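You operate a simulated robot arm through the tools that you are given. There is no shell and no other tool. Be economical: measure what you need, move in short steps, check, and stop when the job is done.

The job below is to be done with a simulated two-armed robot. You get a single attempt, and the scene is never put back.

## Task
Stack the numbered nest marked "6" from the top of the packing bench on top of the numbered nest that says "4". Then turn the carton knob to 5. Then turn the wall-side belt knob to 2. Then take the steel nut and put it on top of the long wood block. The order counts.

Only the result counts: the job must be done as asked and must still hold three seconds after the hand-in. Knocking over, shifting, dropping, spilling or breaking anything else fails it.

## Robot
Two 7-joint arms with two-finger parallel grippers on one trunk, on a base that drives. Base frame: it is fixed to the floor where the robot stands at the start and does not move with it; the origin is under the middle of the robot, x ahead of it, y to its left, z up. Lengths are in cm, angles in rad, forces in N, time in s.
The left shoulder is at the start at [5, 16.8, 116.2], the right one opposite. With the tool pointing down near the work surface each hand reaches from about 10 to 30 cm from the robot's upright axis, wherever it stands, measured 20 degrees to its own side. Places, roughly: carton knob [0, -100, 120]; long wood block (9x4x3 cm) [-250, 550, 30]; numbered nest [50, 25, 75]; steel nut (3x3x2 cm) [-140, 380, 80]; wall-side belt knob [-90, 90, 30]. Payload 1.57 kg a hand.
The TCP of each hand is the grasp point between the finger pads, 3 cm short of the fingertips. In the tool frame z runs along the fingers and y along their closing line. Largest opening 8 cm; finger width 1.7, thickness 1.2; the body of the gripper, 4 by 8.2 cm, starts 8 cm behind the TCP.
Orientation is told as [roll, pitch, yaw] about the base's x, y, z axes, in that order, counted from this pose: with the fingers straight down and closing along the base's y, the tool's x points along the base's -x, its y along +y and its z along -z.

## Interface
- The arms move only by the tool move_arm. It takes "left_motion", "right_motion" or both (then of equal length, played together; a hand with none holds still); each is a list of rows, each an object of numbers (a shift or turn left out is 0, a gripper value left out holds the last): "fingers": the gripper command, from -1 (fully open) to 1 (shut), values between in proportion; "x", "y", "z": the shift along the base's x, y, z in cm; "ax", "ay", "az": the turn, a rotation vector about the base's x, y, z in rad. In form: [{"fingers": .., "x": .., "y": .., "z": .., "ax": .., "ay": .., "az": ..}, ...]. A call has 1 to 20 rows; each row shifts and turns the commanded pose from where the row before left it. Rows are played at 5 a second. More than 5 cm and 0.15 rad between two rows, or a gripper value outside its range, and nothing of the call is played. Where a pose cannot be reached the arm comes as near as it can. A force on the tool above 40 N (or 10 N above the force at the start of the call, whichever is more), or a blocked arm, ends the call early, and 0.2 s more pass. Each finger travels about 4.5 cm/s and halts on what it meets, pressing with about 22 N; the grip force reading is that of the motor and also rises with nothing between the fingers. The clock runs only during rows and for 0.2 s after the last one: add rows that do not move to give the fingers time. It gives the time, the measured TCP pose, the force on the tool (base axes), the opening and the grip force at its end, in the units of the frame above (readings bear some noise), with the torque about the TCP (base axes, N m) and any sound that the robot's microphone picked up.
- Cameras (640 x 400 px; columns grow to the right, rows downward): "scene" is now at [12.22, -4.55, 139.11]; the picture's right is [-0.47, -0.88, 0.00], its down [-0.36, 0.19, -0.91] and it looks along [0.81, -0.43, -0.41] (base axes); focal length 214 px, centre (320, 200). "left" rides on the left gripper at [7.2, 0.6, -12.2] in its tool frame; the picture's right is [-0.09, 1.00, 0.00], its down [-0.84, -0.08, -0.54] and it looks along [-0.54, -0.05, 0.84] (tool axes); focal length 238 px, centre (320, 200). "right" rides on the right gripper at [7.2, -0.7, -12.2] in its tool frame; the picture's right is [0.09, 1.00, 0.00], its down [-0.84, 0.08, -0.54] and it looks along [-0.54, 0.05, 0.84] (tool axes); focal length 238 px, centre (320, 200). There is no depth. A picture from a camera that has moved, and an enlarged one, comes with that camera's place and axes in the base frame and with its lens.
- get_image(camera): a new picture of that camera. The clock stands still meanwhile.
- raise_lower(by): slides the trunk up (or, below 0, down) by that many cm; the arms and the scene camera ride with it, the base frame stays. It gives what a move gives, with no picture.
- drive_base(legs): drives the robot by 1 to 6 legs, each [ahead, left, turn to the left] in cm, cm and rad, along the robot's own axes; the way and the turn of a leg run together, so that a leg with both is an arc; at most 150 cm and 3.142 rad a leg. The arms and the cameras ride along, it lands a little off, and it stops where it bumps. It gives what a move gives.
- head_to(pan, tilt): turns the head with the scene camera to pan (to the left, within 1.396 rad either way) and tilt (down, from -0.506 to 1.204), counted from straight ahead of the robot. It gives what a move gives.
- close_up(camera, box): a new picture of the part [left, top, right, bottom] of that camera's present view, enlarged. The clock stands still meanwhile.
- close_job(): hands the job in; it is judged then, once.

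Go step by step. Nothing tells you exact positions but the pictures and the camera data: compare them with the known pose of the tool, close in by small moves and look again before you grip or let go. The budget is 165 turns and 138 pictures, counting those below and the enlarged ones. Unless the task says otherwise, let go and move clear before handing in, and close with one line.

The tools are called after "Request:" by a JSON object that holds its "api" and its "payload". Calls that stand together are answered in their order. move_arm: Moves the arms, as the interface text tells. Its arguments: {"type":"object","properties":{"left_motion":{"type":"array","items":{"type":"object","properties":{"fingers":{"type":"number"},"x":{"type":"number"},"y":{"type":"number"},"z":{"type":"number"},"ax":{"type":"number"},"ay":{"type":"number"},"az":{"type":"number"}}}},"right_motion":{"type":"array","items":{"type":"object","properties":{"fingers":{"type":"number"},"x":{"type":"number"},"y":{"type":"number"},"z":{"type":"number"},"ax":{"type":"number"},"ay":{"type":"number"},"az":{"type":"number"}}}}},"required":[]} The other tools are called the same way: raise_lower (by) slides the trunk up or down; drive_base (legs) drives the base; head_to (pan, tilt) turns the head that bears the scene camera; get_image (camera) takes a picture; close_up (camera, box) takes an enlarged picture of a part of a camera's view; close_job () hands the job in.

At the start:

```text
clock: 0.0
left_position: [34.15, 6.84, 136.27]
left_ee_rot: [-0.002, -0.001, 0.0]
left_ft_force: [-0.5, 0.4, -1.0]
left_wrist_torque: [0.0, 0.0, -0.04]
left_finger_gap: 8.02
left_finger_force: 0.1
right_position: [30.7, -16.51, 129.07]
right_ee_rot: [0.001, -0.001, -0.003]
right_ft_force: [-0.2, 0.7, -0.3]
right_wrist_torque: [0.03, 0.03, 0.04]
right_finger_gap: 7.98
right_finger_force: 0.1
trunk travel left (down, up): [-33.1, 11.2]
robot x, y, heading: [0.32, 0.23, 0.005]
head pan, tilt: [-0.49, 0.422]
```

scene: 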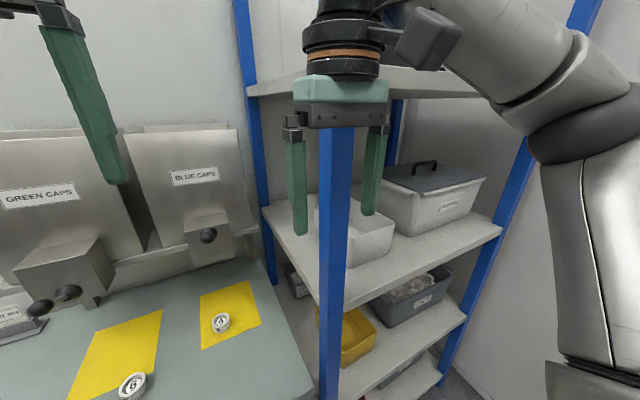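
right: 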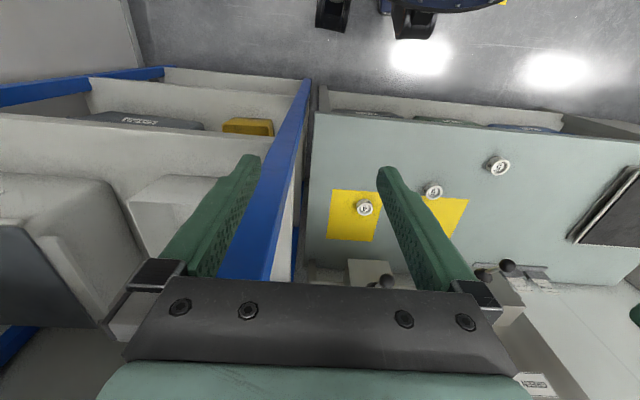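
left: 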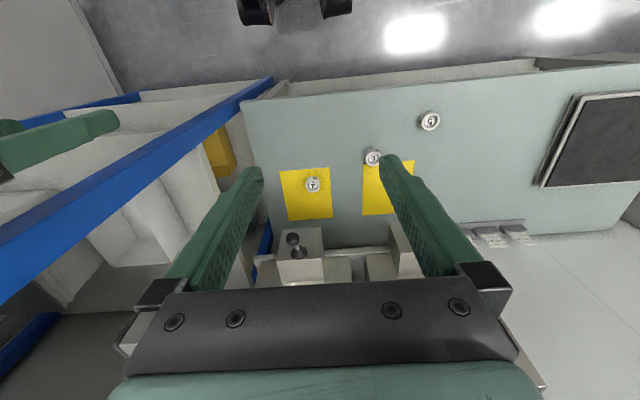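

I see a bench ahead with three small numbered rings and a shelf rack to the right. I'll look straight ahead and closer at the bench first.

Request:
{"api": "head_to", "payload": {"pan": 0.1, "tilt": 0.75}}

Request:
{"api": "get_image", "payload": {"camera": "scene"}}

Request:
{"api": "close_up", "payload": {"camera": "left", "box": [240, 80, 480, 230]}}

```text
clock: 1.0
left_position: [34.14, 6.82, 136.18]
left_ee_rot: [0.0, -0.002, 0.0]
left_ft_force: [0.2, 0.0, 0.2]
left_wrist_torque: [0.01, 0.0, 0.01]
left_finger_gap: 7.99
left_finger_force: 0.0
right_position: [30.6, -16.42, 129.18]
right_ee_rot: [0.002, 0.001, -0.001]
right_ft_force: [-0.8, 0.0, -0.3]
right_wrist_torque: [-0.02, 0.01, 0.01]
right_finger_gap: 8.0
right_finger_force: 0.1
trunk travel left (down, up): [-33.1, 11.2]
robot x, y, heading: [-0.21, 0.08, -0.003]
head pan, tilt: [0.099, 0.75]
```

```text
134 pictures are left
camera scene: at [12.32, 0.62, 136.2], right [0.1, -1.0, 0.0], down [-0.68, -0.07, -0.73], along [0.73, 0.07, -0.68], focal length 214 px, centre (320, 200)
```

scene: 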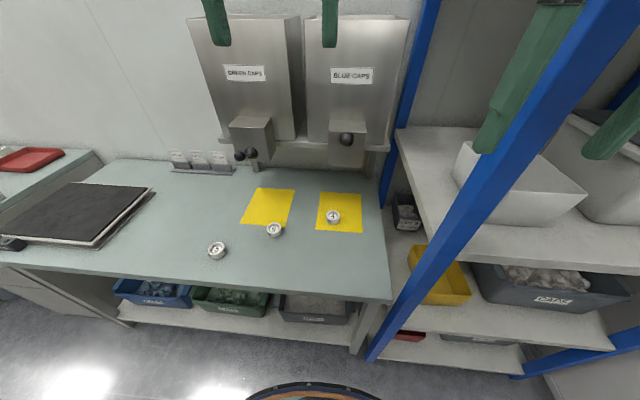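

```text
2.67 times, centred on (360, 155) of left
camera zoom: at [26.79, 7.37, 148.53], right [0.09, 1.0, 0.0], down [0.84, -0.08, 0.54], along [0.54, -0.05, -0.84], focal length 636 px, centre (213, 320)
```

zoom: 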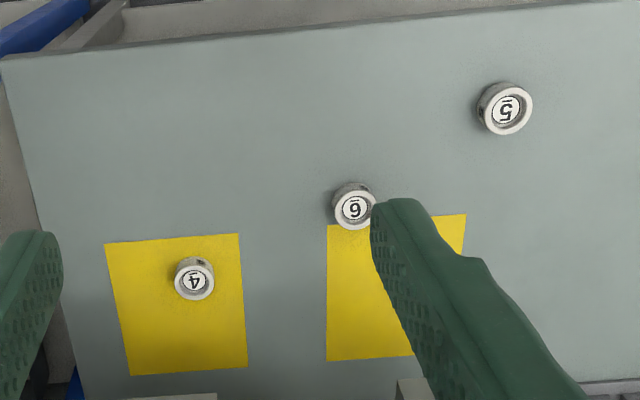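

The three nests look like 4, 6 (or 9) and 5. I'll zoom in on them and on the dispensers.

Request:
{"api": "close_up", "payload": {"camera": "scene", "box": [190, 180, 350, 280]}}

Request:
{"api": "close_up", "payload": {"camera": "scene", "box": [190, 100, 390, 225]}}

```text
4.00 times, centred on (270, 230) of scene
camera zoom: at [12.32, 0.62, 136.2], right [0.1, -1.0, 0.0], down [-0.68, -0.07, -0.73], along [0.73, 0.07, -0.68], focal length 858 px, centre (520, 80)
```

zoom: 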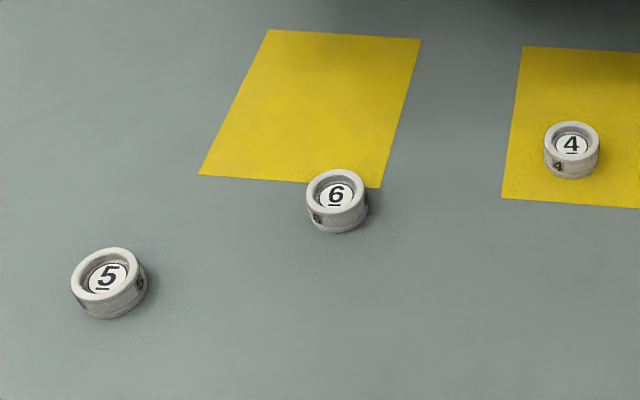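

```text
3.20 times, centred on (290, 162) of scene
camera zoom: at [12.32, 0.62, 136.2], right [0.1, -1.0, 0.0], down [-0.68, -0.07, -0.73], along [0.73, 0.07, -0.68], focal length 686 px, centre (416, 320)
```

zoom: 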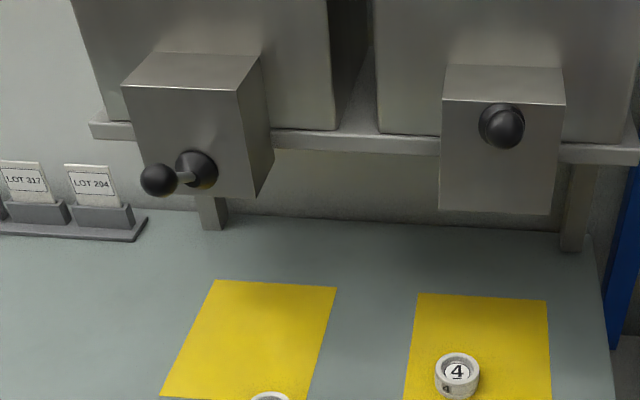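

The middle nest is the 6, near (61, 22); the 4 is near (69, 1). I need to know how near the base can get to the bench, so I'll look straight down.

Request:
{"api": "head_to", "payload": {"pan": 0, "tilt": 1.2}}

Request:
{"api": "get_image", "payload": {"camera": "scene"}}

```text
clock: 1.9
left_position: [34.07, 6.87, 136.22]
left_ee_rot: [-0.002, 0.0, 0.0]
left_ft_force: [-0.2, 1.4, -0.2]
left_wrist_torque: [0.01, 0.02, -0.01]
left_finger_gap: 8.03
left_finger_force: 0.1
right_position: [30.75, -16.37, 129.13]
right_ee_rot: [0.003, 0.0, -0.004]
right_ft_force: [0.2, 0.1, -0.2]
right_wrist_torque: [-0.01, -0.01, -0.01]
right_finger_gap: 8.01
right_finger_force: 0.1
trunk travel left (down, up): [-33.1, 11.2]
robot x, y, heading: [0.17, -0.0, 0.002]
head pan, tilt: [0.0, 1.201]
```

```text
130 pictures are left
camera scene: at [9.66, -0.2, 133.03], right [0.0, -1.0, 0.0], down [-0.93, 0.0, -0.36], along [0.36, 0.0, -0.93], focal length 214 px, centre (320, 200)
```

scene: 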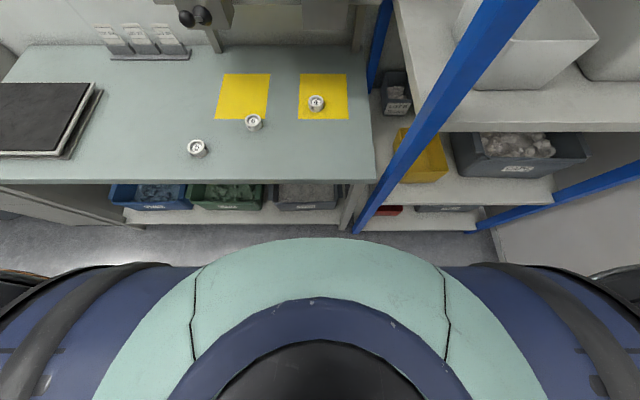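

The bench front edge is near x=38. I'll shift left a little, creep ahead, then lower the trunk and test the reach.

Request:
{"api": "drive_base", "payload": {"legs": [[0, 6, 0], [9, 0, 0]]}}

Request:
{"api": "head_to", "payload": {"pan": 0.1, "tilt": 0.9}}

Request:
{"api": "get_image", "payload": {"camera": "scene"}}

```text
clock: 3.8
left_position: [42.54, 12.91, 136.31]
left_ee_rot: [-0.001, -0.006, 0.0]
left_ft_force: [-0.4, 1.1, 0.2]
left_wrist_torque: [-0.02, -0.01, 0.02]
left_finger_gap: 8.0
left_finger_force: 0.1
right_position: [39.06, -10.34, 129.35]
right_ee_rot: [0.0, -0.008, -0.003]
right_ft_force: [0.2, 0.6, -0.3]
right_wrist_torque: [-0.05, 0.02, 0.01]
right_finger_gap: 8.02
right_finger_force: 0.0
trunk travel left (down, up): [-33.1, 11.2]
robot x, y, heading: [8.99, 5.8, -0.004]
head pan, tilt: [0.0, 1.201]
```

```text
clock: 4.6
left_position: [42.54, 12.89, 136.24]
left_ee_rot: [-0.002, -0.005, 0.0]
left_ft_force: [0.5, -0.1, -0.3]
left_wrist_torque: [-0.02, 0.0, -0.01]
left_finger_gap: 8.01
left_finger_force: 0.1
right_position: [39.18, -10.28, 129.34]
right_ee_rot: [0.0, -0.008, 0.0]
right_ft_force: [0.5, 0.4, 0.1]
right_wrist_torque: [0.01, 0.01, -0.02]
right_finger_gap: 7.99
right_finger_force: 0.0
trunk travel left (down, up): [-33.1, 11.2]
robot x, y, heading: [8.87, 6.06, -0.001]
head pan, tilt: [0.099, 0.901]
```

```text
129 pictures are left
camera scene: at [20.07, 6.64, 135.06], right [0.1, -1.0, 0.0], down [-0.78, -0.08, -0.62], along [0.62, 0.06, -0.78], focal length 214 px, centre (320, 200)
```

scene: 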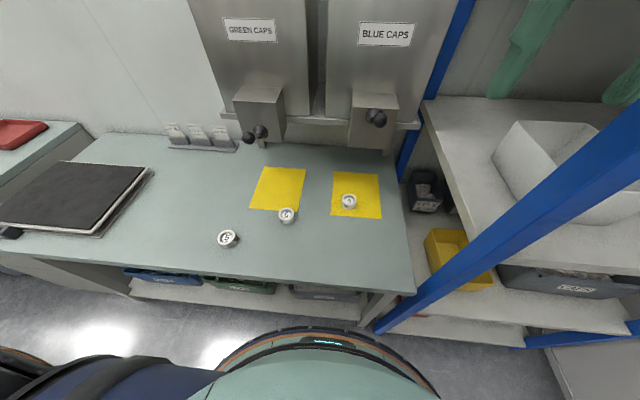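

The base front is about 4 cm from the shelf front, so I'll go 2.5 cm more and lower the trunk, then test the left arm's reach over nest 6.

Request:
{"api": "drive_base", "payload": {"legs": [[2.5, 0, 0]]}}

Request:
{"api": "raise_lower", "payload": {"by": -20}}

Request:
{"api": "move_arm", "payload": {"left_motion": [{"x": 3, "y": 1.5, "z": -2}, {"x": 3, "y": 1.5, "z": -2}, {"x": 3, "y": 1.5, "z": -2}, {"x": 3, "y": 1.5, "z": -3}, {"x": 3, "y": 2, "z": -3}, {}, {}]}}

Request:
{"api": "get_image", "payload": {"camera": "left"}}

Request:
{"api": "get_image", "payload": {"camera": "scene"}}

```text
clock: 5.5
left_position: [44.1, 12.65, 136.59]
left_ee_rot: [-0.001, -0.013, -0.006]
left_ft_force: [-1.0, 0.2, 0.2]
left_wrist_torque: [-0.02, -0.06, -0.01]
left_finger_gap: 8.02
left_finger_force: 0.0
right_position: [39.63, -10.17, 129.96]
right_ee_rot: [-0.014, -0.041, 0.023]
right_ft_force: [0.0, -0.2, -0.2]
right_wrist_torque: [-0.02, -0.01, 0.02]
right_finger_gap: 8.01
right_finger_force: 0.0
trunk travel left (down, up): [-33.1, 11.2]
robot x, y, heading: [11.18, 5.76, -0.007]
head pan, tilt: [0.099, 0.901]
stopped in leg 1: the robot was blocked; the commanded pose is now the measured one
```

```text
clock: 7.7
left_position: [44.34, 13.1, 116.5]
left_ee_rot: [-0.005, -0.011, -0.003]
left_ft_force: [-0.5, -0.3, -0.6]
left_wrist_torque: [0.01, 0.03, -0.01]
left_finger_gap: 8.0
left_finger_force: 0.0
right_position: [39.78, -9.8, 110.17]
right_ee_rot: [-0.014, -0.05, 0.025]
right_ft_force: [0.3, 0.6, 0.0]
right_wrist_torque: [0.05, -0.02, 0.02]
right_finger_gap: 8.0
right_finger_force: 0.0
trunk travel left (down, up): [-13.1, 31.2]
robot x, y, heading: [11.14, 6.11, -0.006]
head pan, tilt: [0.099, 0.901]
```

```text
clock: 9.3
left_position: [59.59, 21.02, 104.77]
left_ee_rot: [-0.007, -0.015, -0.008]
left_ft_force: [-10.2, -15.2, 3.9]
left_wrist_torque: [0.17, 0.02, 0.58]
left_finger_gap: 6.66
left_finger_force: 0.1
right_position: [39.74, -9.98, 110.14]
right_ee_rot: [-0.016, -0.051, 0.025]
right_ft_force: [0.0, 0.3, -0.3]
right_wrist_torque: [-0.01, 0.01, 0.02]
right_finger_gap: 8.0
right_finger_force: 0.0
trunk travel left (down, up): [-13.1, 31.2]
robot x, y, heading: [11.32, 6.1, -0.008]
head pan, tilt: [0.099, 0.901]
```

```text
128 pictures are left
camera left: at [52.08, 21.7, 117.02], right [0.1, 1.0, -0.01], down [0.83, -0.08, 0.55], along [0.55, -0.06, -0.83], focal length 238 px, centre (320, 200)
```

left: 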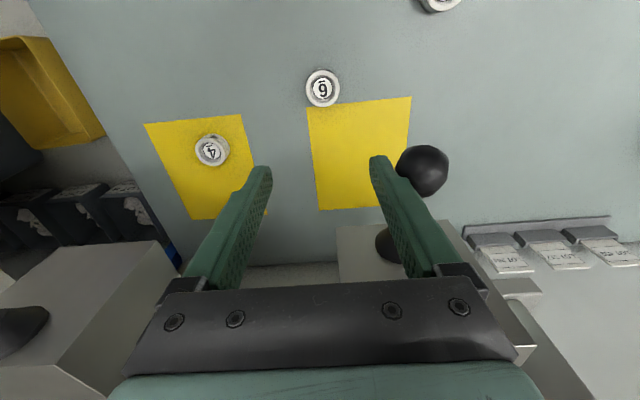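

```text
127 pictures are left
camera scene: at [21.77, 6.89, 115.15], right [0.09, -1.0, 0.01], down [-0.77, -0.08, -0.63], along [0.63, 0.06, -0.78], focal length 214 px, centre (320, 200)
```

scene: 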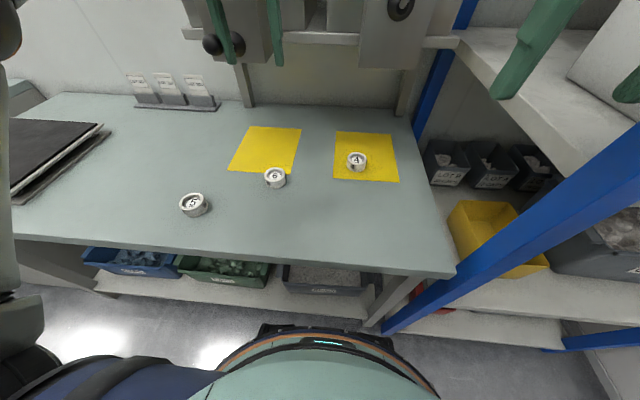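

The left finger is touching the green-caps lever ball. I'll back off immediately along the way I came.

Request:
{"api": "move_arm", "payload": {"left_motion": [{"x": -2, "y": -2, "z": 0}, {"x": -4, "y": 0}, {"x": -4, "y": 0}, {}]}}

Request:
{"api": "head_to", "payload": {"pan": 0.1, "tilt": 0.6}}

Request:
{"api": "get_image", "payload": {"camera": "scene"}}

```text
clock: 10.3
left_position: [49.44, 19.05, 104.78]
left_ee_rot: [-0.006, -0.014, -0.004]
left_ft_force: [0.8, 0.2, -0.3]
left_wrist_torque: [-0.02, 0.01, 0.0]
left_finger_gap: 7.98
left_finger_force: 0.0
right_position: [39.84, -9.83, 110.06]
right_ee_rot: [-0.017, -0.048, 0.027]
right_ft_force: [0.1, 0.1, -0.4]
right_wrist_torque: [-0.01, 0.01, -0.01]
right_finger_gap: 8.0
right_finger_force: 0.0
trunk travel left (down, up): [-13.1, 31.2]
robot x, y, heading: [11.21, 6.01, -0.002]
head pan, tilt: [0.099, 0.901]
```

```text
clock: 11.1
left_position: [49.53, 19.08, 104.61]
left_ee_rot: [-0.005, -0.013, -0.002]
left_ft_force: [-0.2, -0.4, -0.2]
left_wrist_torque: [-0.01, -0.01, -0.02]
left_finger_gap: 8.0
left_finger_force: 0.2
right_position: [39.82, -9.82, 110.09]
right_ee_rot: [-0.015, -0.049, 0.025]
right_ft_force: [-0.1, 0.2, -0.1]
right_wrist_torque: [0.03, 0.01, -0.02]
right_finger_gap: 8.01
right_finger_force: 0.1
trunk travel left (down, up): [-13.1, 31.2]
robot x, y, heading: [11.13, 5.85, -0.007]
head pan, tilt: [0.099, 0.6]
```

```text
126 pictures are left
camera scene: at [23.05, 7.07, 117.62], right [0.09, -1.0, 0.01], down [-0.55, -0.06, -0.83], along [0.83, 0.08, -0.56], focal length 214 px, centre (320, 200)
```

scene: 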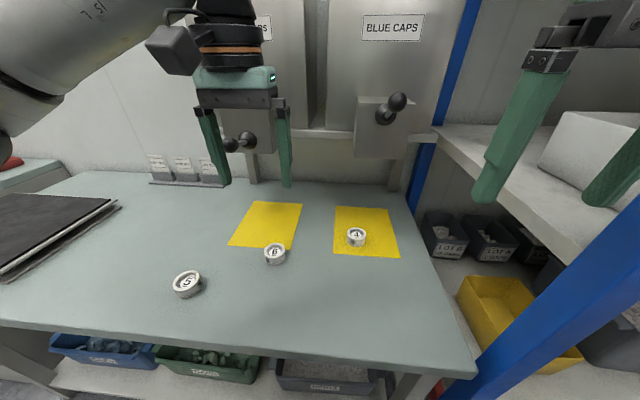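

The lever and nozzle boxes overhang the mats (box front near x=68, bottom near z=99), so I'll approach with the tool tilted about 0.6 rad so that the wrist stays back. First I tilt in place, then come down to a hover.

Request:
{"api": "move_arm", "payload": {"left_motion": [{"ay": -0.15, "z": -1}, {"ay": -0.15, "z": -1}, {"ay": -0.15, "z": -1}, {"ay": -0.15, "z": -1}, {"x": 1.5, "y": 0.5, "z": -3}, {"x": 1.5, "y": 0.5, "z": -3}, {"x": 1.5, "y": 0.5, "z": -3}, {"x": 1, "y": 0.5, "z": -3}, {}, {}]}}

Request:
{"api": "get_image", "payload": {"camera": "left"}}

Request:
{"api": "get_image", "payload": {"camera": "scene"}}

```text
clock: 13.3
left_position: [55.14, 21.0, 88.54]
left_ee_rot: [-0.004, -0.614, -0.002]
left_ft_force: [0.6, 0.7, 0.1]
left_wrist_torque: [0.0, 0.01, -0.01]
left_finger_gap: 7.99
left_finger_force: 0.0
right_position: [39.89, -9.72, 110.11]
right_ee_rot: [-0.017, -0.049, 0.026]
right_ft_force: [-0.6, 0.7, 0.4]
right_wrist_torque: [-0.02, -0.01, -0.02]
right_finger_gap: 7.99
right_finger_force: 0.1
trunk travel left (down, up): [-13.1, 31.2]
robot x, y, heading: [11.3, 5.86, -0.004]
head pan, tilt: [0.099, 0.6]
```

```text
125 pictures are left
camera left: at [42.17, 21.61, 94.58], right [0.08, 1.0, 0.05], down [0.37, -0.08, 0.93], along [0.92, -0.05, -0.38], focal length 238 px, centre (320, 200)
```

left: 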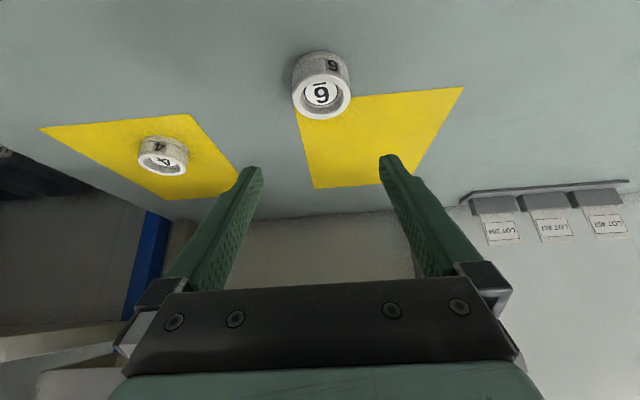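

```text
124 pictures are left
camera scene: at [23.05, 7.07, 117.63], right [0.09, -1.0, 0.01], down [-0.55, -0.06, -0.83], along [0.83, 0.08, -0.56], focal length 214 px, centre (320, 200)
```

scene: 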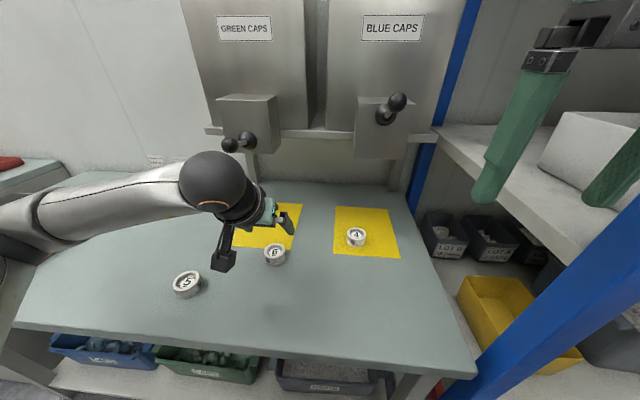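

Nest 6's top is near (58.8, 21.4, 77). I'll zoom in from the hand camera for its height and diameter.

Request:
{"api": "close_up", "payload": {"camera": "left", "box": [240, 20, 400, 120]}}

Request:
{"api": "close_up", "payload": {"camera": "scene", "box": [200, 60, 440, 280]}}

```text
4.00 times, centred on (320, 70) of left
camera zoom: at [42.17, 21.61, 94.58], right [0.08, 1.0, 0.05], down [0.37, -0.08, 0.93], along [0.92, -0.05, -0.38], focal length 953 px, centre (320, 720)
```

zoom: 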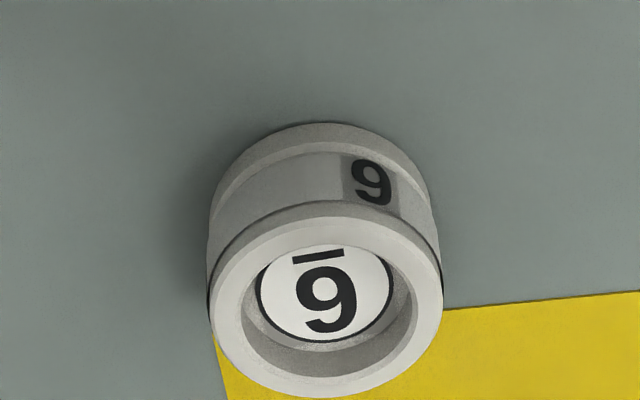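

```text
1.82 times, centred on (320, 170) of scene
camera zoom: at [23.05, 7.07, 117.63], right [0.09, -1.0, 0.01], down [-0.55, -0.06, -0.83], along [0.83, 0.08, -0.56], focal length 390 px, centre (320, 254)
```

zoom: 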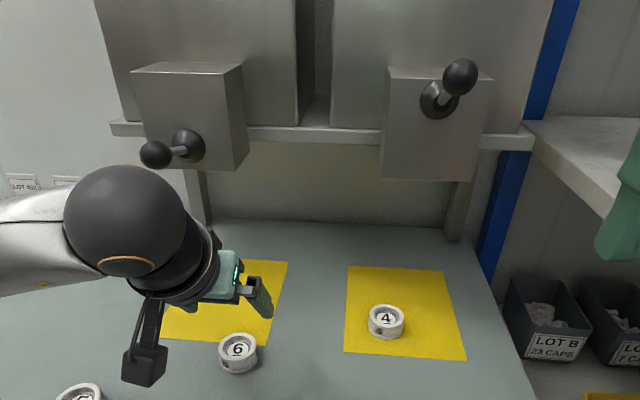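

Nest 6 is about 5.3 cm wide and 2.5 cm tall. I'll move over it and come down part way to check alignment.

Request:
{"api": "move_arm", "payload": {"left_motion": [{"x": 1.2, "y": 0.2, "z": -2}, {"x": 1.2, "y": 0.2, "z": -2.5}, {"z": -1.5}, {}]}}

Request:
{"api": "get_image", "payload": {"camera": "left"}}

Request:
{"api": "close_up", "payload": {"camera": "scene", "box": [200, 190, 360, 290]}}

```text
clock: 14.3
left_position: [57.65, 21.29, 82.66]
left_ee_rot: [-0.002, -0.613, -0.001]
left_ft_force: [-0.3, -0.5, -1.1]
left_wrist_torque: [0.01, -0.01, 0.0]
left_finger_gap: 8.0
left_finger_force: 0.1
right_position: [39.84, -9.86, 110.23]
right_ee_rot: [-0.015, -0.048, 0.024]
right_ft_force: [0.3, -0.1, 0.1]
right_wrist_torque: [-0.01, 0.02, 0.02]
right_finger_gap: 8.0
right_finger_force: 0.1
trunk travel left (down, up): [-13.1, 31.2]
robot x, y, heading: [11.73, 5.82, -0.005]
head pan, tilt: [0.099, 0.6]
```

```text
121 pictures are left
camera left: at [44.65, 21.98, 88.66], right [0.08, 1.0, 0.05], down [0.37, -0.08, 0.93], along [0.92, -0.05, -0.38], focal length 238 px, centre (320, 200)
```

left: 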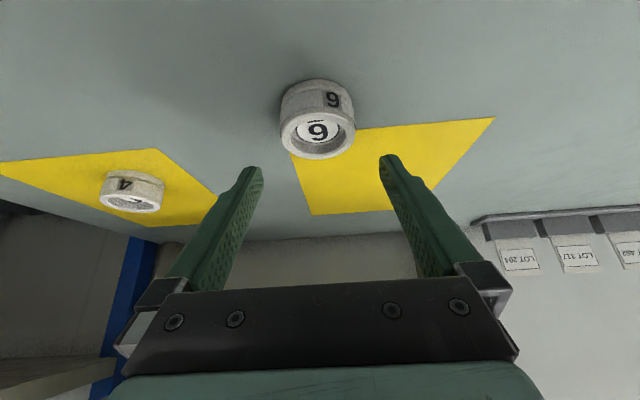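

```text
4.00 times, centred on (280, 240) of scene
camera zoom: at [23.05, 7.07, 117.63], right [0.09, -1.0, 0.01], down [-0.55, -0.06, -0.83], along [0.83, 0.08, -0.56], focal length 858 px, centre (480, 40)
```

zoom: 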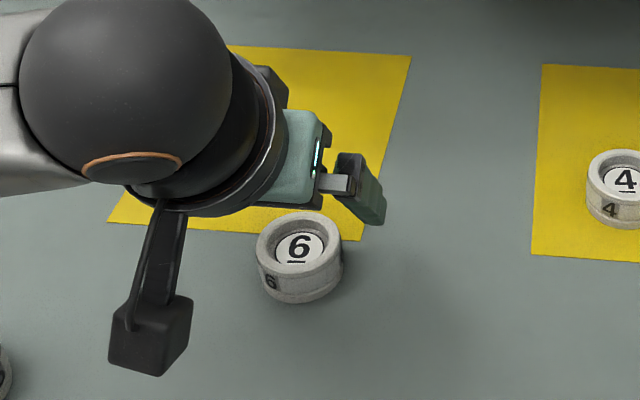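

Alignment across the fingers is good. I'll come down 2.5 cm and look again.

Request:
{"api": "move_arm", "payload": {"left_motion": [{"z": -1.5}, {"x": 0.2, "z": -1}, {}]}}

Request:
{"api": "get_image", "payload": {"camera": "left"}}

```text
clock: 15.1
left_position: [57.87, 21.35, 80.28]
left_ee_rot: [-0.004, -0.612, -0.002]
left_ft_force: [-0.3, 0.3, 0.2]
left_wrist_torque: [0.02, 0.01, 0.0]
left_finger_gap: 8.01
left_finger_force: 0.0
right_position: [39.87, -9.91, 110.15]
right_ee_rot: [-0.017, -0.048, 0.024]
right_ft_force: [0.1, 0.4, 1.0]
right_wrist_torque: [-0.01, -0.05, -0.02]
right_finger_gap: 8.01
right_finger_force: 0.1
trunk travel left (down, up): [-13.1, 31.2]
robot x, y, heading: [11.63, 5.8, -0.001]
head pan, tilt: [0.099, 0.6]
```

```text
119 pictures are left
camera left: at [44.89, 21.95, 86.16], right [0.08, 1.0, 0.05], down [0.37, -0.08, 0.93], along [0.92, -0.05, -0.38], focal length 238 px, centre (320, 200)
```

left: 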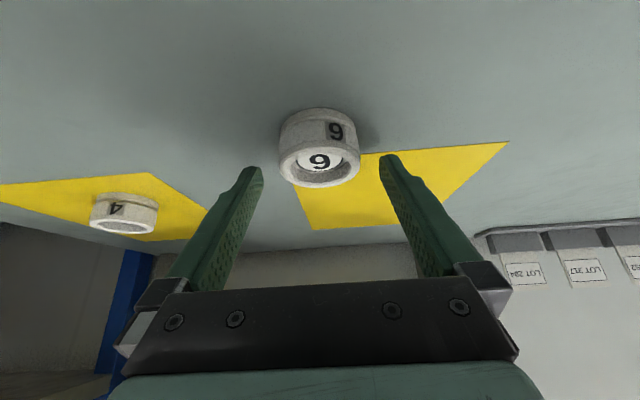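

Nest 6's top centre now comes out at (59.0, 21.4, 77.4). I'll go down 1.8 cm and look once more before closing.

Request:
{"api": "move_arm", "payload": {"left_motion": [{"z": -1}, {"z": -0.8}, {}]}}

Request:
{"api": "get_image", "payload": {"camera": "left"}}

```text
clock: 16.0
left_position: [58.06, 21.16, 78.83]
left_ee_rot: [-0.003, -0.626, -0.002]
left_ft_force: [-12.0, 0.2, 17.0]
left_wrist_torque: [0.76, 0.13, 0.66]
left_finger_gap: 8.02
left_finger_force: 0.0
right_position: [39.87, -9.79, 110.17]
right_ee_rot: [-0.016, -0.053, 0.029]
right_ft_force: [0.5, 0.1, -0.3]
right_wrist_torque: [0.0, 0.02, 0.0]
right_finger_gap: 8.01
right_finger_force: 0.0
trunk travel left (down, up): [-13.1, 31.2]
robot x, y, heading: [11.47, 6.13, -0.002]
head pan, tilt: [0.099, 0.6]
stopped in row 3 (left hand): the force on the tool passed its limit at 42 N (the readings are from after the stop); the commanded pose is now the measured one
```

```text
118 pictures are left
camera left: at [44.94, 21.8, 84.77], right [0.08, 1.0, 0.05], down [0.36, -0.08, 0.93], along [0.93, -0.06, -0.37], focal length 238 px, centre (320, 200)
```

left: 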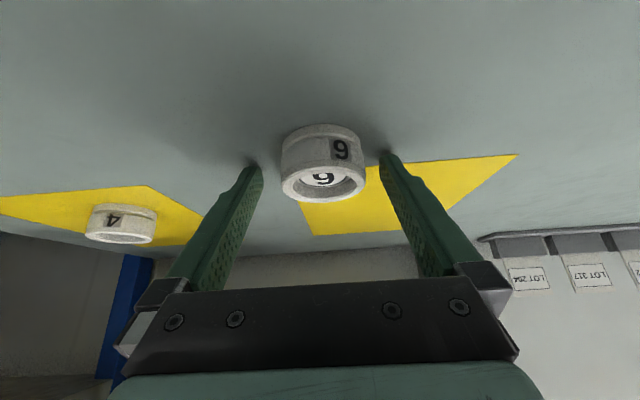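

The fingertips touched the bench at TCP z 78.8, so the bench is near 75.9. I'll rise 0.7 cm and close on the nest.

Request:
{"api": "move_arm", "payload": {"left_motion": [{"z": 0.7, "x": -0.2}, {}, {"fingers": 0.0}, {"fingers": 0.3}, {"fingers": 1}, {"fingers": 1}, {"fingers": 1}, {"fingers": 1}]}}

Request:
{"api": "get_image", "payload": {"camera": "left"}}

```text
clock: 17.8
left_position: [57.89, 21.19, 79.4]
left_ee_rot: [-0.004, -0.62, -0.002]
left_ft_force: [-0.4, 0.3, -0.9]
left_wrist_torque: [0.0, 0.03, 0.01]
left_finger_gap: 4.9
left_finger_force: 21.7
right_position: [39.8, -9.87, 110.15]
right_ee_rot: [-0.016, -0.051, 0.029]
right_ft_force: [-0.7, 0.2, -0.1]
right_wrist_torque: [-0.03, -0.02, 0.02]
right_finger_gap: 7.98
right_finger_force: 0.0
trunk travel left (down, up): [-13.1, 31.2]
robot x, y, heading: [11.07, 5.98, -0.004]
head pan, tilt: [0.099, 0.6]
```

```text
117 pictures are left
camera left: at [44.75, 21.88, 85.31], right [0.08, 1.0, 0.05], down [0.37, -0.08, 0.93], along [0.93, -0.05, -0.37], focal length 238 px, centre (320, 200)
```

left: 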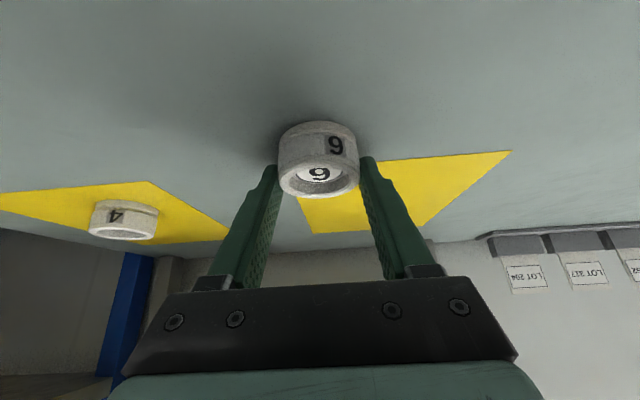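

I have the nest (gap 4.9). I'll lift it and carry it towards nest 4, near (65.7, 1.4).

Request:
{"api": "move_arm", "payload": {"left_motion": [{"z": 1.5}, {"z": 2}, {"z": 2}, {"z": 1.5}, {"y": -3}, {"y": -4}, {"y": -4}, {"y": -4}, {"y": -4}, {}]}}

Request:
{"api": "get_image", "payload": {"camera": "left"}}

Request:
{"api": "get_image", "payload": {"camera": "scene"}}

```text
clock: 20.0
left_position: [57.7, 2.36, 86.46]
left_ee_rot: [-0.003, -0.619, -0.001]
left_ft_force: [0.1, 0.0, -0.1]
left_wrist_torque: [-0.05, 0.0, 0.03]
left_finger_gap: 0.0
left_finger_force: 20.9
right_position: [39.81, -9.79, 110.17]
right_ee_rot: [-0.016, -0.052, 0.029]
right_ft_force: [-0.6, 0.1, 0.5]
right_wrist_torque: [0.0, -0.01, 0.04]
right_finger_gap: 7.99
right_finger_force: 0.1
trunk travel left (down, up): [-13.1, 31.2]
robot x, y, heading: [11.35, 6.06, -0.003]
head pan, tilt: [0.099, 0.6]
```

```text
116 pictures are left
camera left: at [44.79, 2.94, 92.39], right [0.08, 1.0, 0.05], down [0.37, -0.08, 0.93], along [0.93, -0.05, -0.37], focal length 238 px, centre (320, 200)
```

left: 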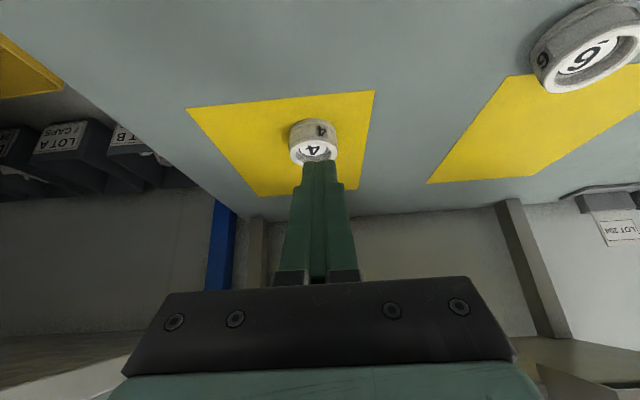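

```text
115 pictures are left
camera scene: at [23.17, 7.0, 117.61], right [0.1, -1.0, 0.0], down [-0.55, -0.06, -0.83], along [0.83, 0.08, -0.56], focal length 214 px, centre (320, 200)
```

scene: 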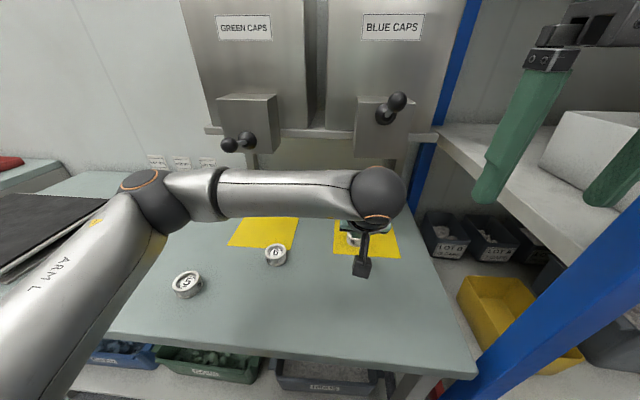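

The nest slipped out of the grip but still stands upright, roughly where it was. I'll zoom in to see where it is and check its state.

Request:
{"api": "close_up", "payload": {"camera": "scene", "box": [200, 190, 360, 290]}}

Request:
{"api": "move_arm", "payload": {"left_motion": [{"fingers": -1, "x": -2, "y": 4}, {"fingers": -1, "x": -2, "y": 4}, {"y": 4}, {"y": 4}, {"y": 3}, {}]}}

Request:
{"api": "get_image", "payload": {"camera": "left"}}

```text
4.00 times, centred on (280, 240) of scene
camera zoom: at [23.17, 7.0, 117.61], right [0.1, -1.0, 0.0], down [-0.55, -0.06, -0.83], along [0.83, 0.08, -0.56], focal length 858 px, centre (480, 40)
```

zoom: 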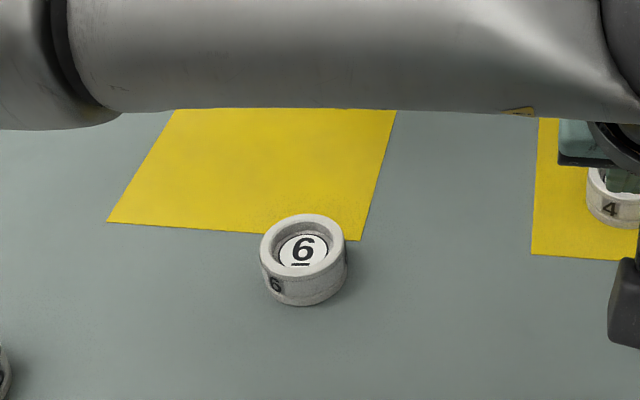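

```text
clock: 21.4
left_position: [53.78, 21.37, 86.29]
left_ee_rot: [-0.003, -0.62, -0.002]
left_ft_force: [0.1, 0.3, -0.7]
left_wrist_torque: [0.02, 0.0, 0.0]
left_finger_gap: 8.0
left_finger_force: 0.1
right_position: [39.91, -9.91, 110.11]
right_ee_rot: [-0.016, -0.053, 0.03]
right_ft_force: [-0.6, 0.3, -0.4]
right_wrist_torque: [0.0, 0.0, -0.01]
right_finger_gap: 8.01
right_finger_force: 0.1
trunk travel left (down, up): [-13.1, 31.2]
robot x, y, heading: [11.21, 6.05, -0.004]
head pan, tilt: [0.099, 0.6]
```

```text
113 pictures are left
camera left: at [40.78, 21.98, 92.21], right [0.08, 1.0, 0.05], down [0.37, -0.08, 0.93], along [0.93, -0.05, -0.37], focal length 238 px, centre (320, 200)
```

left: 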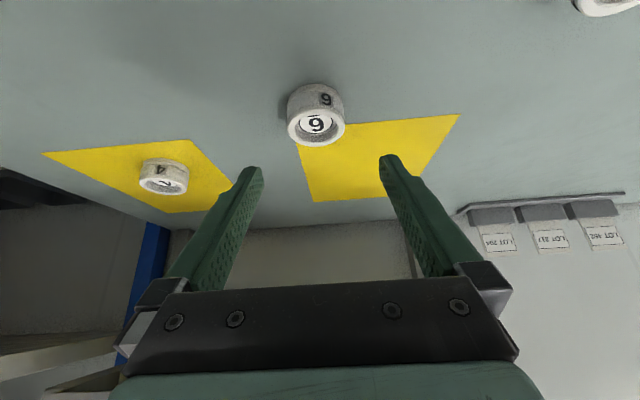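

Request:
{"api": "close_up", "payload": {"camera": "left", "box": [260, 70, 372, 140]}}

```text
5.71 times, centred on (316, 105) of left
camera zoom: at [40.78, 21.98, 92.21], right [0.08, 1.0, 0.05], down [0.37, -0.08, 0.93], along [0.93, -0.05, -0.37], focal length 1362 px, centre (343, 743)
```

zoom: 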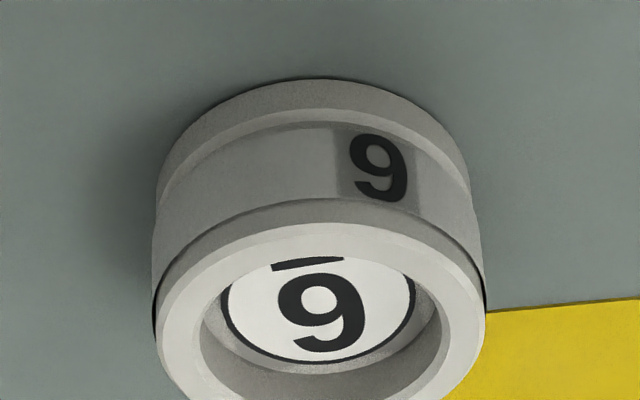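

Recomputing with the bench at 75.9: the ring is about 5.1 cm wide, centred near x=57.9, so my grip was too far forward and only caught the upper rim. I'll go in about 1 cm further back and slightly lower.

Request:
{"api": "move_arm", "payload": {"left_motion": [{"x": 1.5, "z": -2}, {"x": 1.5, "z": -2, "y": -0.1}, {"z": -1.5}, {"z": -1}, {"z": -0.5}, {}]}}

Request:
{"api": "get_image", "payload": {"camera": "left"}}

```text
clock: 22.8
left_position: [56.77, 21.26, 79.28]
left_ee_rot: [-0.003, -0.62, -0.001]
left_ft_force: [-0.3, -1.1, 0.2]
left_wrist_torque: [0.04, 0.04, 0.02]
left_finger_gap: 7.99
left_finger_force: 0.1
right_position: [39.78, -9.82, 110.17]
right_ee_rot: [-0.016, -0.052, 0.032]
right_ft_force: [-0.1, -0.1, 0.0]
right_wrist_torque: [-0.01, 0.02, -0.02]
right_finger_gap: 7.98
right_finger_force: 0.0
trunk travel left (down, up): [-13.1, 31.2]
robot x, y, heading: [10.91, 6.07, -0.005]
head pan, tilt: [0.099, 0.6]
```

```text
111 pictures are left
camera left: at [43.78, 21.78, 85.21], right [0.08, 1.0, 0.05], down [0.37, -0.08, 0.93], along [0.93, -0.05, -0.37], focal length 238 px, centre (320, 200)
```

left: 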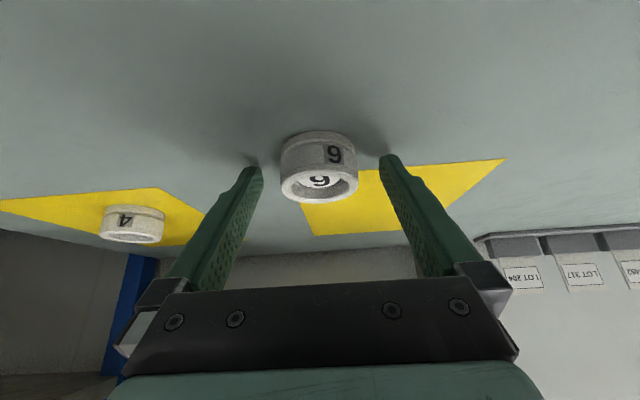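

The tips now bracket the ring's middle. Closing and lifting a little to check the hold.

Request:
{"api": "move_arm", "payload": {"left_motion": [{"fingers": 0.0}, {"fingers": 0.3}, {"fingers": 1}, {}, {}, {}, {}]}}

Request:
{"api": "move_arm", "payload": {"left_motion": [{"z": 0.5}, {"z": 0.8}, {"z": 0.8}, {"z": 0.8}, {}, {}]}}

Request:
{"api": "get_image", "payload": {"camera": "left"}}

```text
clock: 24.4
left_position: [56.8, 21.05, 79.33]
left_ee_rot: [-0.004, -0.618, 0.0]
left_ft_force: [0.4, 0.3, 0.0]
left_wrist_torque: [-0.03, -0.01, 0.01]
left_finger_gap: 4.91
left_finger_force: 22.2
right_position: [39.91, -9.88, 110.13]
right_ee_rot: [-0.016, -0.053, 0.03]
right_ft_force: [-0.3, 0.4, -1.1]
right_wrist_torque: [0.0, 0.0, -0.01]
right_finger_gap: 8.0
right_finger_force: 0.0
trunk travel left (down, up): [-13.1, 31.2]
robot x, y, heading: [11.09, 6.01, -0.006]
head pan, tilt: [0.099, 0.6]
```

```text
clock: 25.8
left_position: [56.81, 21.04, 82.3]
left_ee_rot: [-0.004, -0.619, -0.001]
left_ft_force: [-0.2, -0.4, -0.2]
left_wrist_torque: [0.04, 0.01, 0.0]
left_finger_gap: 4.91
left_finger_force: 22.0
right_position: [39.8, -9.81, 110.16]
right_ee_rot: [-0.015, -0.054, 0.029]
right_ft_force: [0.4, 0.0, 1.0]
right_wrist_torque: [-0.03, 0.0, -0.01]
right_finger_gap: 8.0
right_finger_force: 0.1
trunk travel left (down, up): [-13.1, 31.2]
robot x, y, heading: [11.21, 6.21, -0.011]
head pan, tilt: [0.099, 0.6]
```

```text
110 pictures are left
camera left: at [43.74, 21.76, 88.16], right [0.08, 1.0, 0.05], down [0.37, -0.08, 0.93], along [0.93, -0.05, -0.37], focal length 238 px, centre (320, 200)
```

left: 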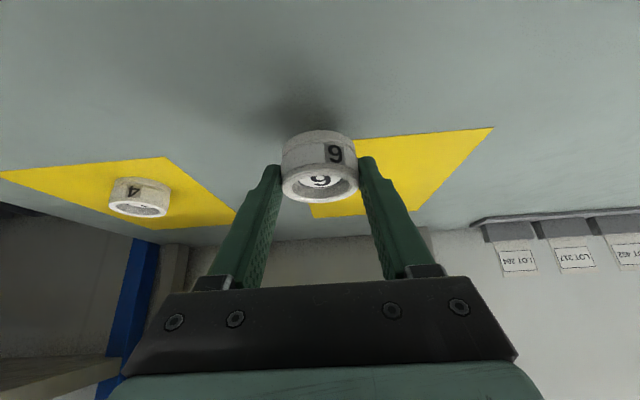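

The nest is held (gap 4.91). I'll raise it and carry it at moderate speed to just in front of nest 4.

Request:
{"api": "move_arm", "payload": {"left_motion": [{"z": 1}, {"z": 1.5}, {"z": 1, "y": -1.5}, {"y": -2}, {"y": -2}, {"y": -2}, {"y": -2}, {"y": -2}, {"y": -2}, {"y": -2}, {"y": -2}, {"y": -2}, {}]}}

Request:
{"api": "get_image", "payload": {"camera": "left"}}

Request:
{"api": "get_image", "payload": {"camera": "scene"}}

```text
clock: 28.6
left_position: [56.86, 1.59, 85.89]
left_ee_rot: [-0.003, -0.62, -0.001]
left_ft_force: [-0.7, -0.1, 0.1]
left_wrist_torque: [-0.01, 0.02, -0.01]
left_finger_gap: 4.89
left_finger_force: 21.6
right_position: [39.84, -9.85, 110.14]
right_ee_rot: [-0.015, -0.054, 0.028]
right_ft_force: [-0.1, -0.1, -0.5]
right_wrist_torque: [0.01, 0.02, -0.01]
right_finger_gap: 7.99
right_finger_force: 0.0
trunk travel left (down, up): [-13.1, 31.2]
robot x, y, heading: [11.12, 6.05, -0.007]
head pan, tilt: [0.099, 0.6]
```

```text
109 pictures are left
camera left: at [43.75, 2.33, 91.75], right [0.08, 1.0, 0.05], down [0.37, -0.08, 0.93], along [0.93, -0.05, -0.37], focal length 238 px, centre (320, 200)
```

left: 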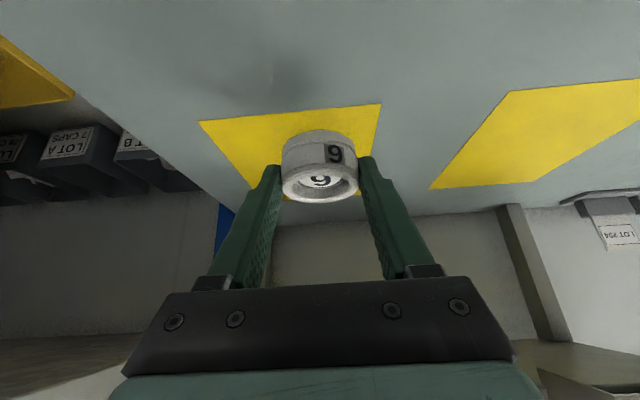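

```text
108 pictures are left
camera scene: at [23.18, 7.0, 117.61], right [0.1, -1.0, 0.0], down [-0.55, -0.06, -0.83], along [0.83, 0.08, -0.56], focal length 214 px, centre (320, 200)
```

scene: 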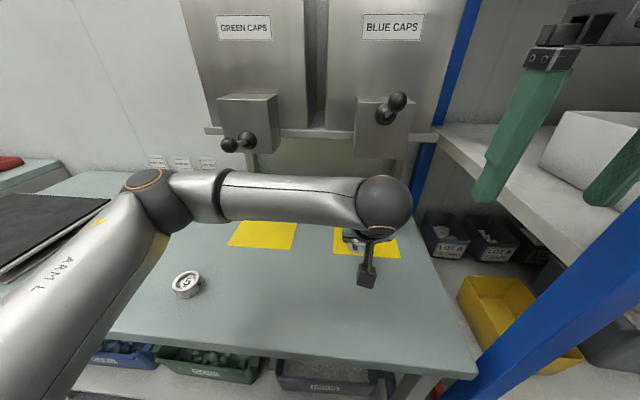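

Nest 4 is hidden behind the held ring in both views; earlier pictures put it near (66.5, 1.35). I'll check what the right-hand camera sees.

Request:
{"api": "get_image", "payload": {"camera": "right"}}

```text
107 pictures are left
camera right: at [32.06, -10.41, 122.05], right [-0.12, 0.99, -0.02], down [0.8, 0.11, 0.58], along [0.58, 0.05, -0.81], focal length 238 px, centre (320, 200)
```

right: 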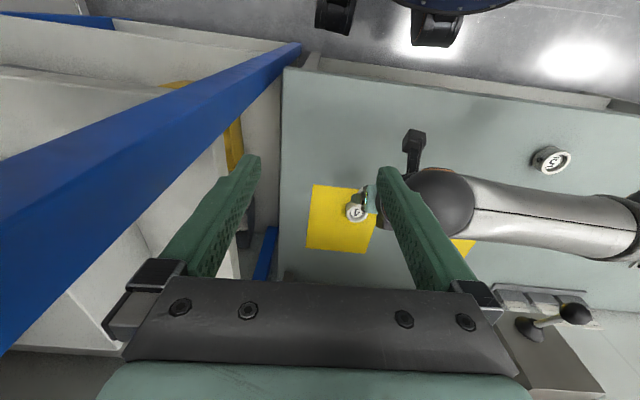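

The right camera sees nest 4 well. I'll advance over it and compare the two rings in that camera.

Request:
{"api": "move_arm", "payload": {"left_motion": [{"x": 2}, {"x": 2}, {"x": 2}, {"x": 2.3, "y": -0.25}, {}, {}]}}

Request:
{"api": "close_up", "payload": {"camera": "right", "box": [290, 140, 450, 240]}}

Request:
{"api": "get_image", "payload": {"camera": "left"}}

```text
clock: 30.0
left_position: [65.0, 1.33, 85.89]
left_ee_rot: [-0.004, -0.618, -0.001]
left_ft_force: [1.3, 0.3, -0.3]
left_wrist_torque: [0.0, 0.0, -0.02]
left_finger_gap: 4.89
left_finger_force: 22.6
right_position: [39.78, -9.73, 110.14]
right_ee_rot: [-0.017, -0.053, 0.026]
right_ft_force: [0.9, 0.0, 0.3]
right_wrist_torque: [0.03, 0.0, -0.01]
right_finger_gap: 8.04
right_finger_force: 0.0
trunk travel left (down, up): [-13.1, 31.2]
robot x, y, heading: [11.12, 6.0, -0.007]
head pan, tilt: [0.099, 0.6]
```

```text
4.00 times, centred on (370, 190) of right
camera zoom: at [32.06, -10.41, 122.05], right [-0.12, 0.99, -0.02], down [0.8, 0.11, 0.58], along [0.58, 0.05, -0.81], focal length 953 px, centre (120, 240)
```

zoom: 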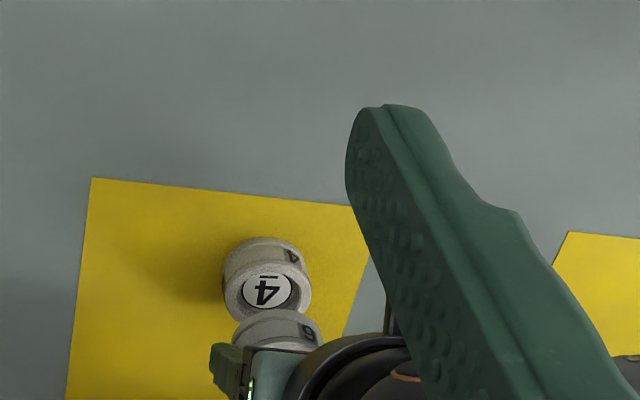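

```text
105 pictures are left
camera left: at [52.01, 2.06, 91.79], right [0.08, 1.0, 0.05], down [0.37, -0.08, 0.93], along [0.93, -0.05, -0.37], focal length 238 px, centre (320, 200)
```

left: 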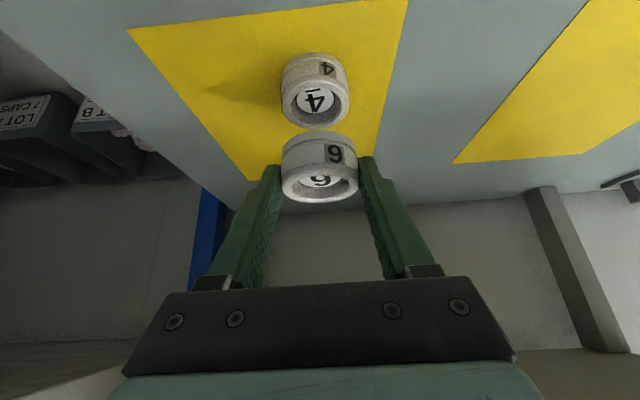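

Both rings show in the left camera now: y agrees and ring 6 is about 0.35 cm too far forward. I'll correct, come down close and look.

Request:
{"api": "move_arm", "payload": {"left_motion": [{"x": -0.35, "z": -1}, {"z": -1}, {"z": -0.7}, {}, {}]}}

Request:
{"api": "close_up", "payload": {"camera": "left", "box": [240, 90, 400, 190]}}

Request:
{"api": "close_up", "payload": {"camera": "right", "box": [310, 170, 406, 230]}}

```text
clock: 31.2
left_position: [64.82, 1.49, 83.23]
left_ee_rot: [-0.003, -0.619, -0.002]
left_ft_force: [0.1, -0.7, 0.2]
left_wrist_torque: [0.04, 0.0, 0.03]
left_finger_gap: 4.87
left_finger_force: 21.6
right_position: [39.86, -9.86, 110.2]
right_ee_rot: [-0.015, -0.052, 0.027]
right_ft_force: [0.3, 0.2, -0.2]
right_wrist_torque: [0.0, -0.01, 0.03]
right_finger_gap: 8.01
right_finger_force: 0.1
trunk travel left (down, up): [-13.1, 31.2]
robot x, y, heading: [11.01, 6.14, -0.004]
head pan, tilt: [0.099, 0.6]
```

```text
4.00 times, centred on (320, 140) of left
camera zoom: at [51.66, 2.07, 89.08], right [0.08, 1.0, 0.05], down [0.37, -0.08, 0.93], along [0.93, -0.05, -0.37], focal length 953 px, centre (320, 440)
```

zoom: 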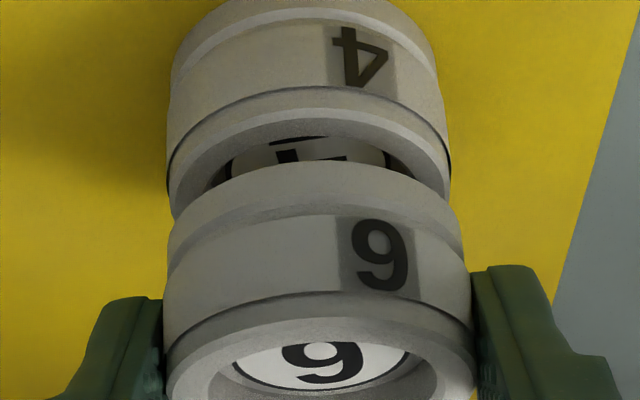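

```text
6.67 times, centred on (358, 200) of right
camera zoom: at [32.06, -10.41, 122.05], right [-0.12, 0.99, -0.02], down [0.8, 0.11, 0.58], along [0.58, 0.05, -0.81], focal length 1589 px, centre (67, 200)
```

zoom: 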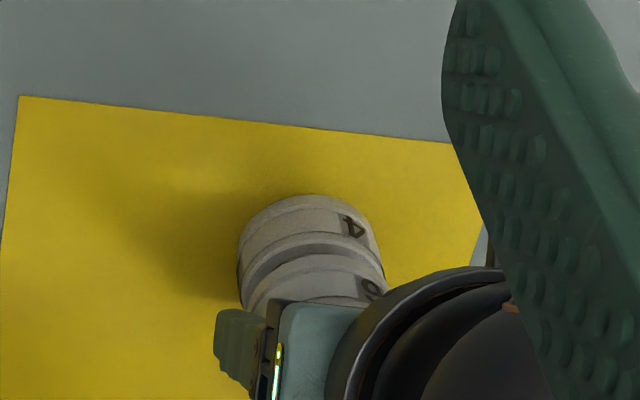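

Ring 6 now sits about 0.25 cm short in x, with about 1.2 cm of gap. I'll correct and come down most of it.

Request:
{"api": "move_arm", "payload": {"left_motion": [{"x": 0.25, "y": 0}, {"z": -0.5}, {"z": -0.3}, {}, {}]}}

Request:
{"api": "close_up", "payload": {"camera": "left", "box": [240, 90, 400, 190]}}

```text
clock: 32.4
left_position: [65.08, 1.31, 82.28]
left_ee_rot: [-0.002, -0.62, -0.002]
left_ft_force: [0.9, 0.2, -1.5]
left_wrist_torque: [0.0, -0.01, 0.01]
left_finger_gap: 4.89
left_finger_force: 21.8
right_position: [39.82, -9.79, 110.25]
right_ee_rot: [-0.016, -0.053, 0.027]
right_ft_force: [-0.4, -0.5, 0.1]
right_wrist_torque: [0.03, 0.0, 0.0]
right_finger_gap: 8.0
right_finger_force: 0.1
trunk travel left (down, up): [-13.1, 31.2]
robot x, y, heading: [11.35, 6.08, -0.002]
head pan, tilt: [0.099, 0.6]
```

```text
4.00 times, centred on (320, 140) of left
camera zoom: at [51.95, 2.04, 88.27], right [0.08, 1.0, 0.05], down [0.37, -0.08, 0.93], along [0.93, -0.05, -0.37], focal length 953 px, centre (320, 440)
```

zoom: 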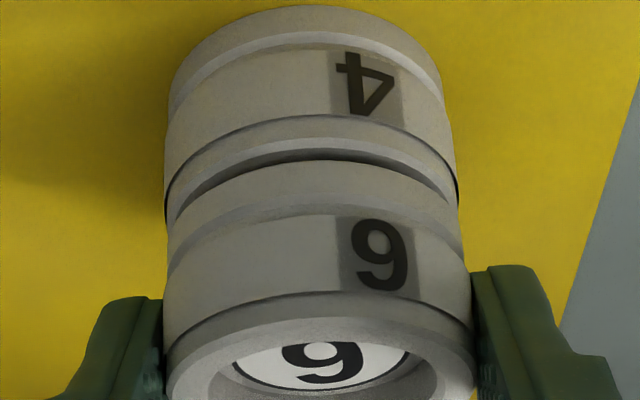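

Very well aligned. Now I'll inch down to contact.

Request:
{"api": "move_arm", "payload": {"left_motion": [{"z": -0.2}, {"z": -0.1}, {"z": -0.1}, {}, {}]}}

Request:
{"api": "close_up", "payload": {"camera": "left", "box": [240, 90, 400, 190]}}

```text
clock: 33.6
left_position: [65.07, 1.56, 82.14]
left_ee_rot: [-0.004, -0.621, -0.003]
left_ft_force: [0.3, 0.7, 5.1]
left_wrist_torque: [0.13, -0.04, 0.01]
left_finger_gap: 4.91
left_finger_force: 22.0
right_position: [39.91, -9.79, 110.15]
right_ee_rot: [-0.015, -0.052, 0.029]
right_ft_force: [0.7, -0.1, 0.5]
right_wrist_torque: [-0.02, -0.04, 0.01]
right_finger_gap: 8.0
right_finger_force: 0.1
trunk travel left (down, up): [-13.1, 31.2]
robot x, y, heading: [11.5, 5.51, -0.006]
head pan, tilt: [0.099, 0.6]
```

```text
4.00 times, centred on (320, 140) of left
camera zoom: at [51.94, 2.05, 88.0], right [0.08, 1.0, 0.05], down [0.36, -0.08, 0.93], along [0.93, -0.05, -0.37], focal length 953 px, centre (320, 440)
```

zoom: 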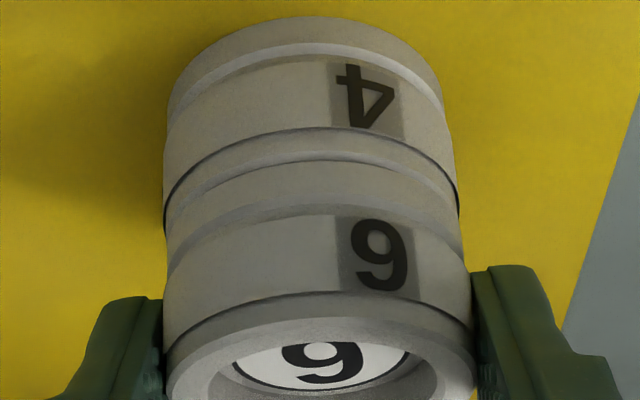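

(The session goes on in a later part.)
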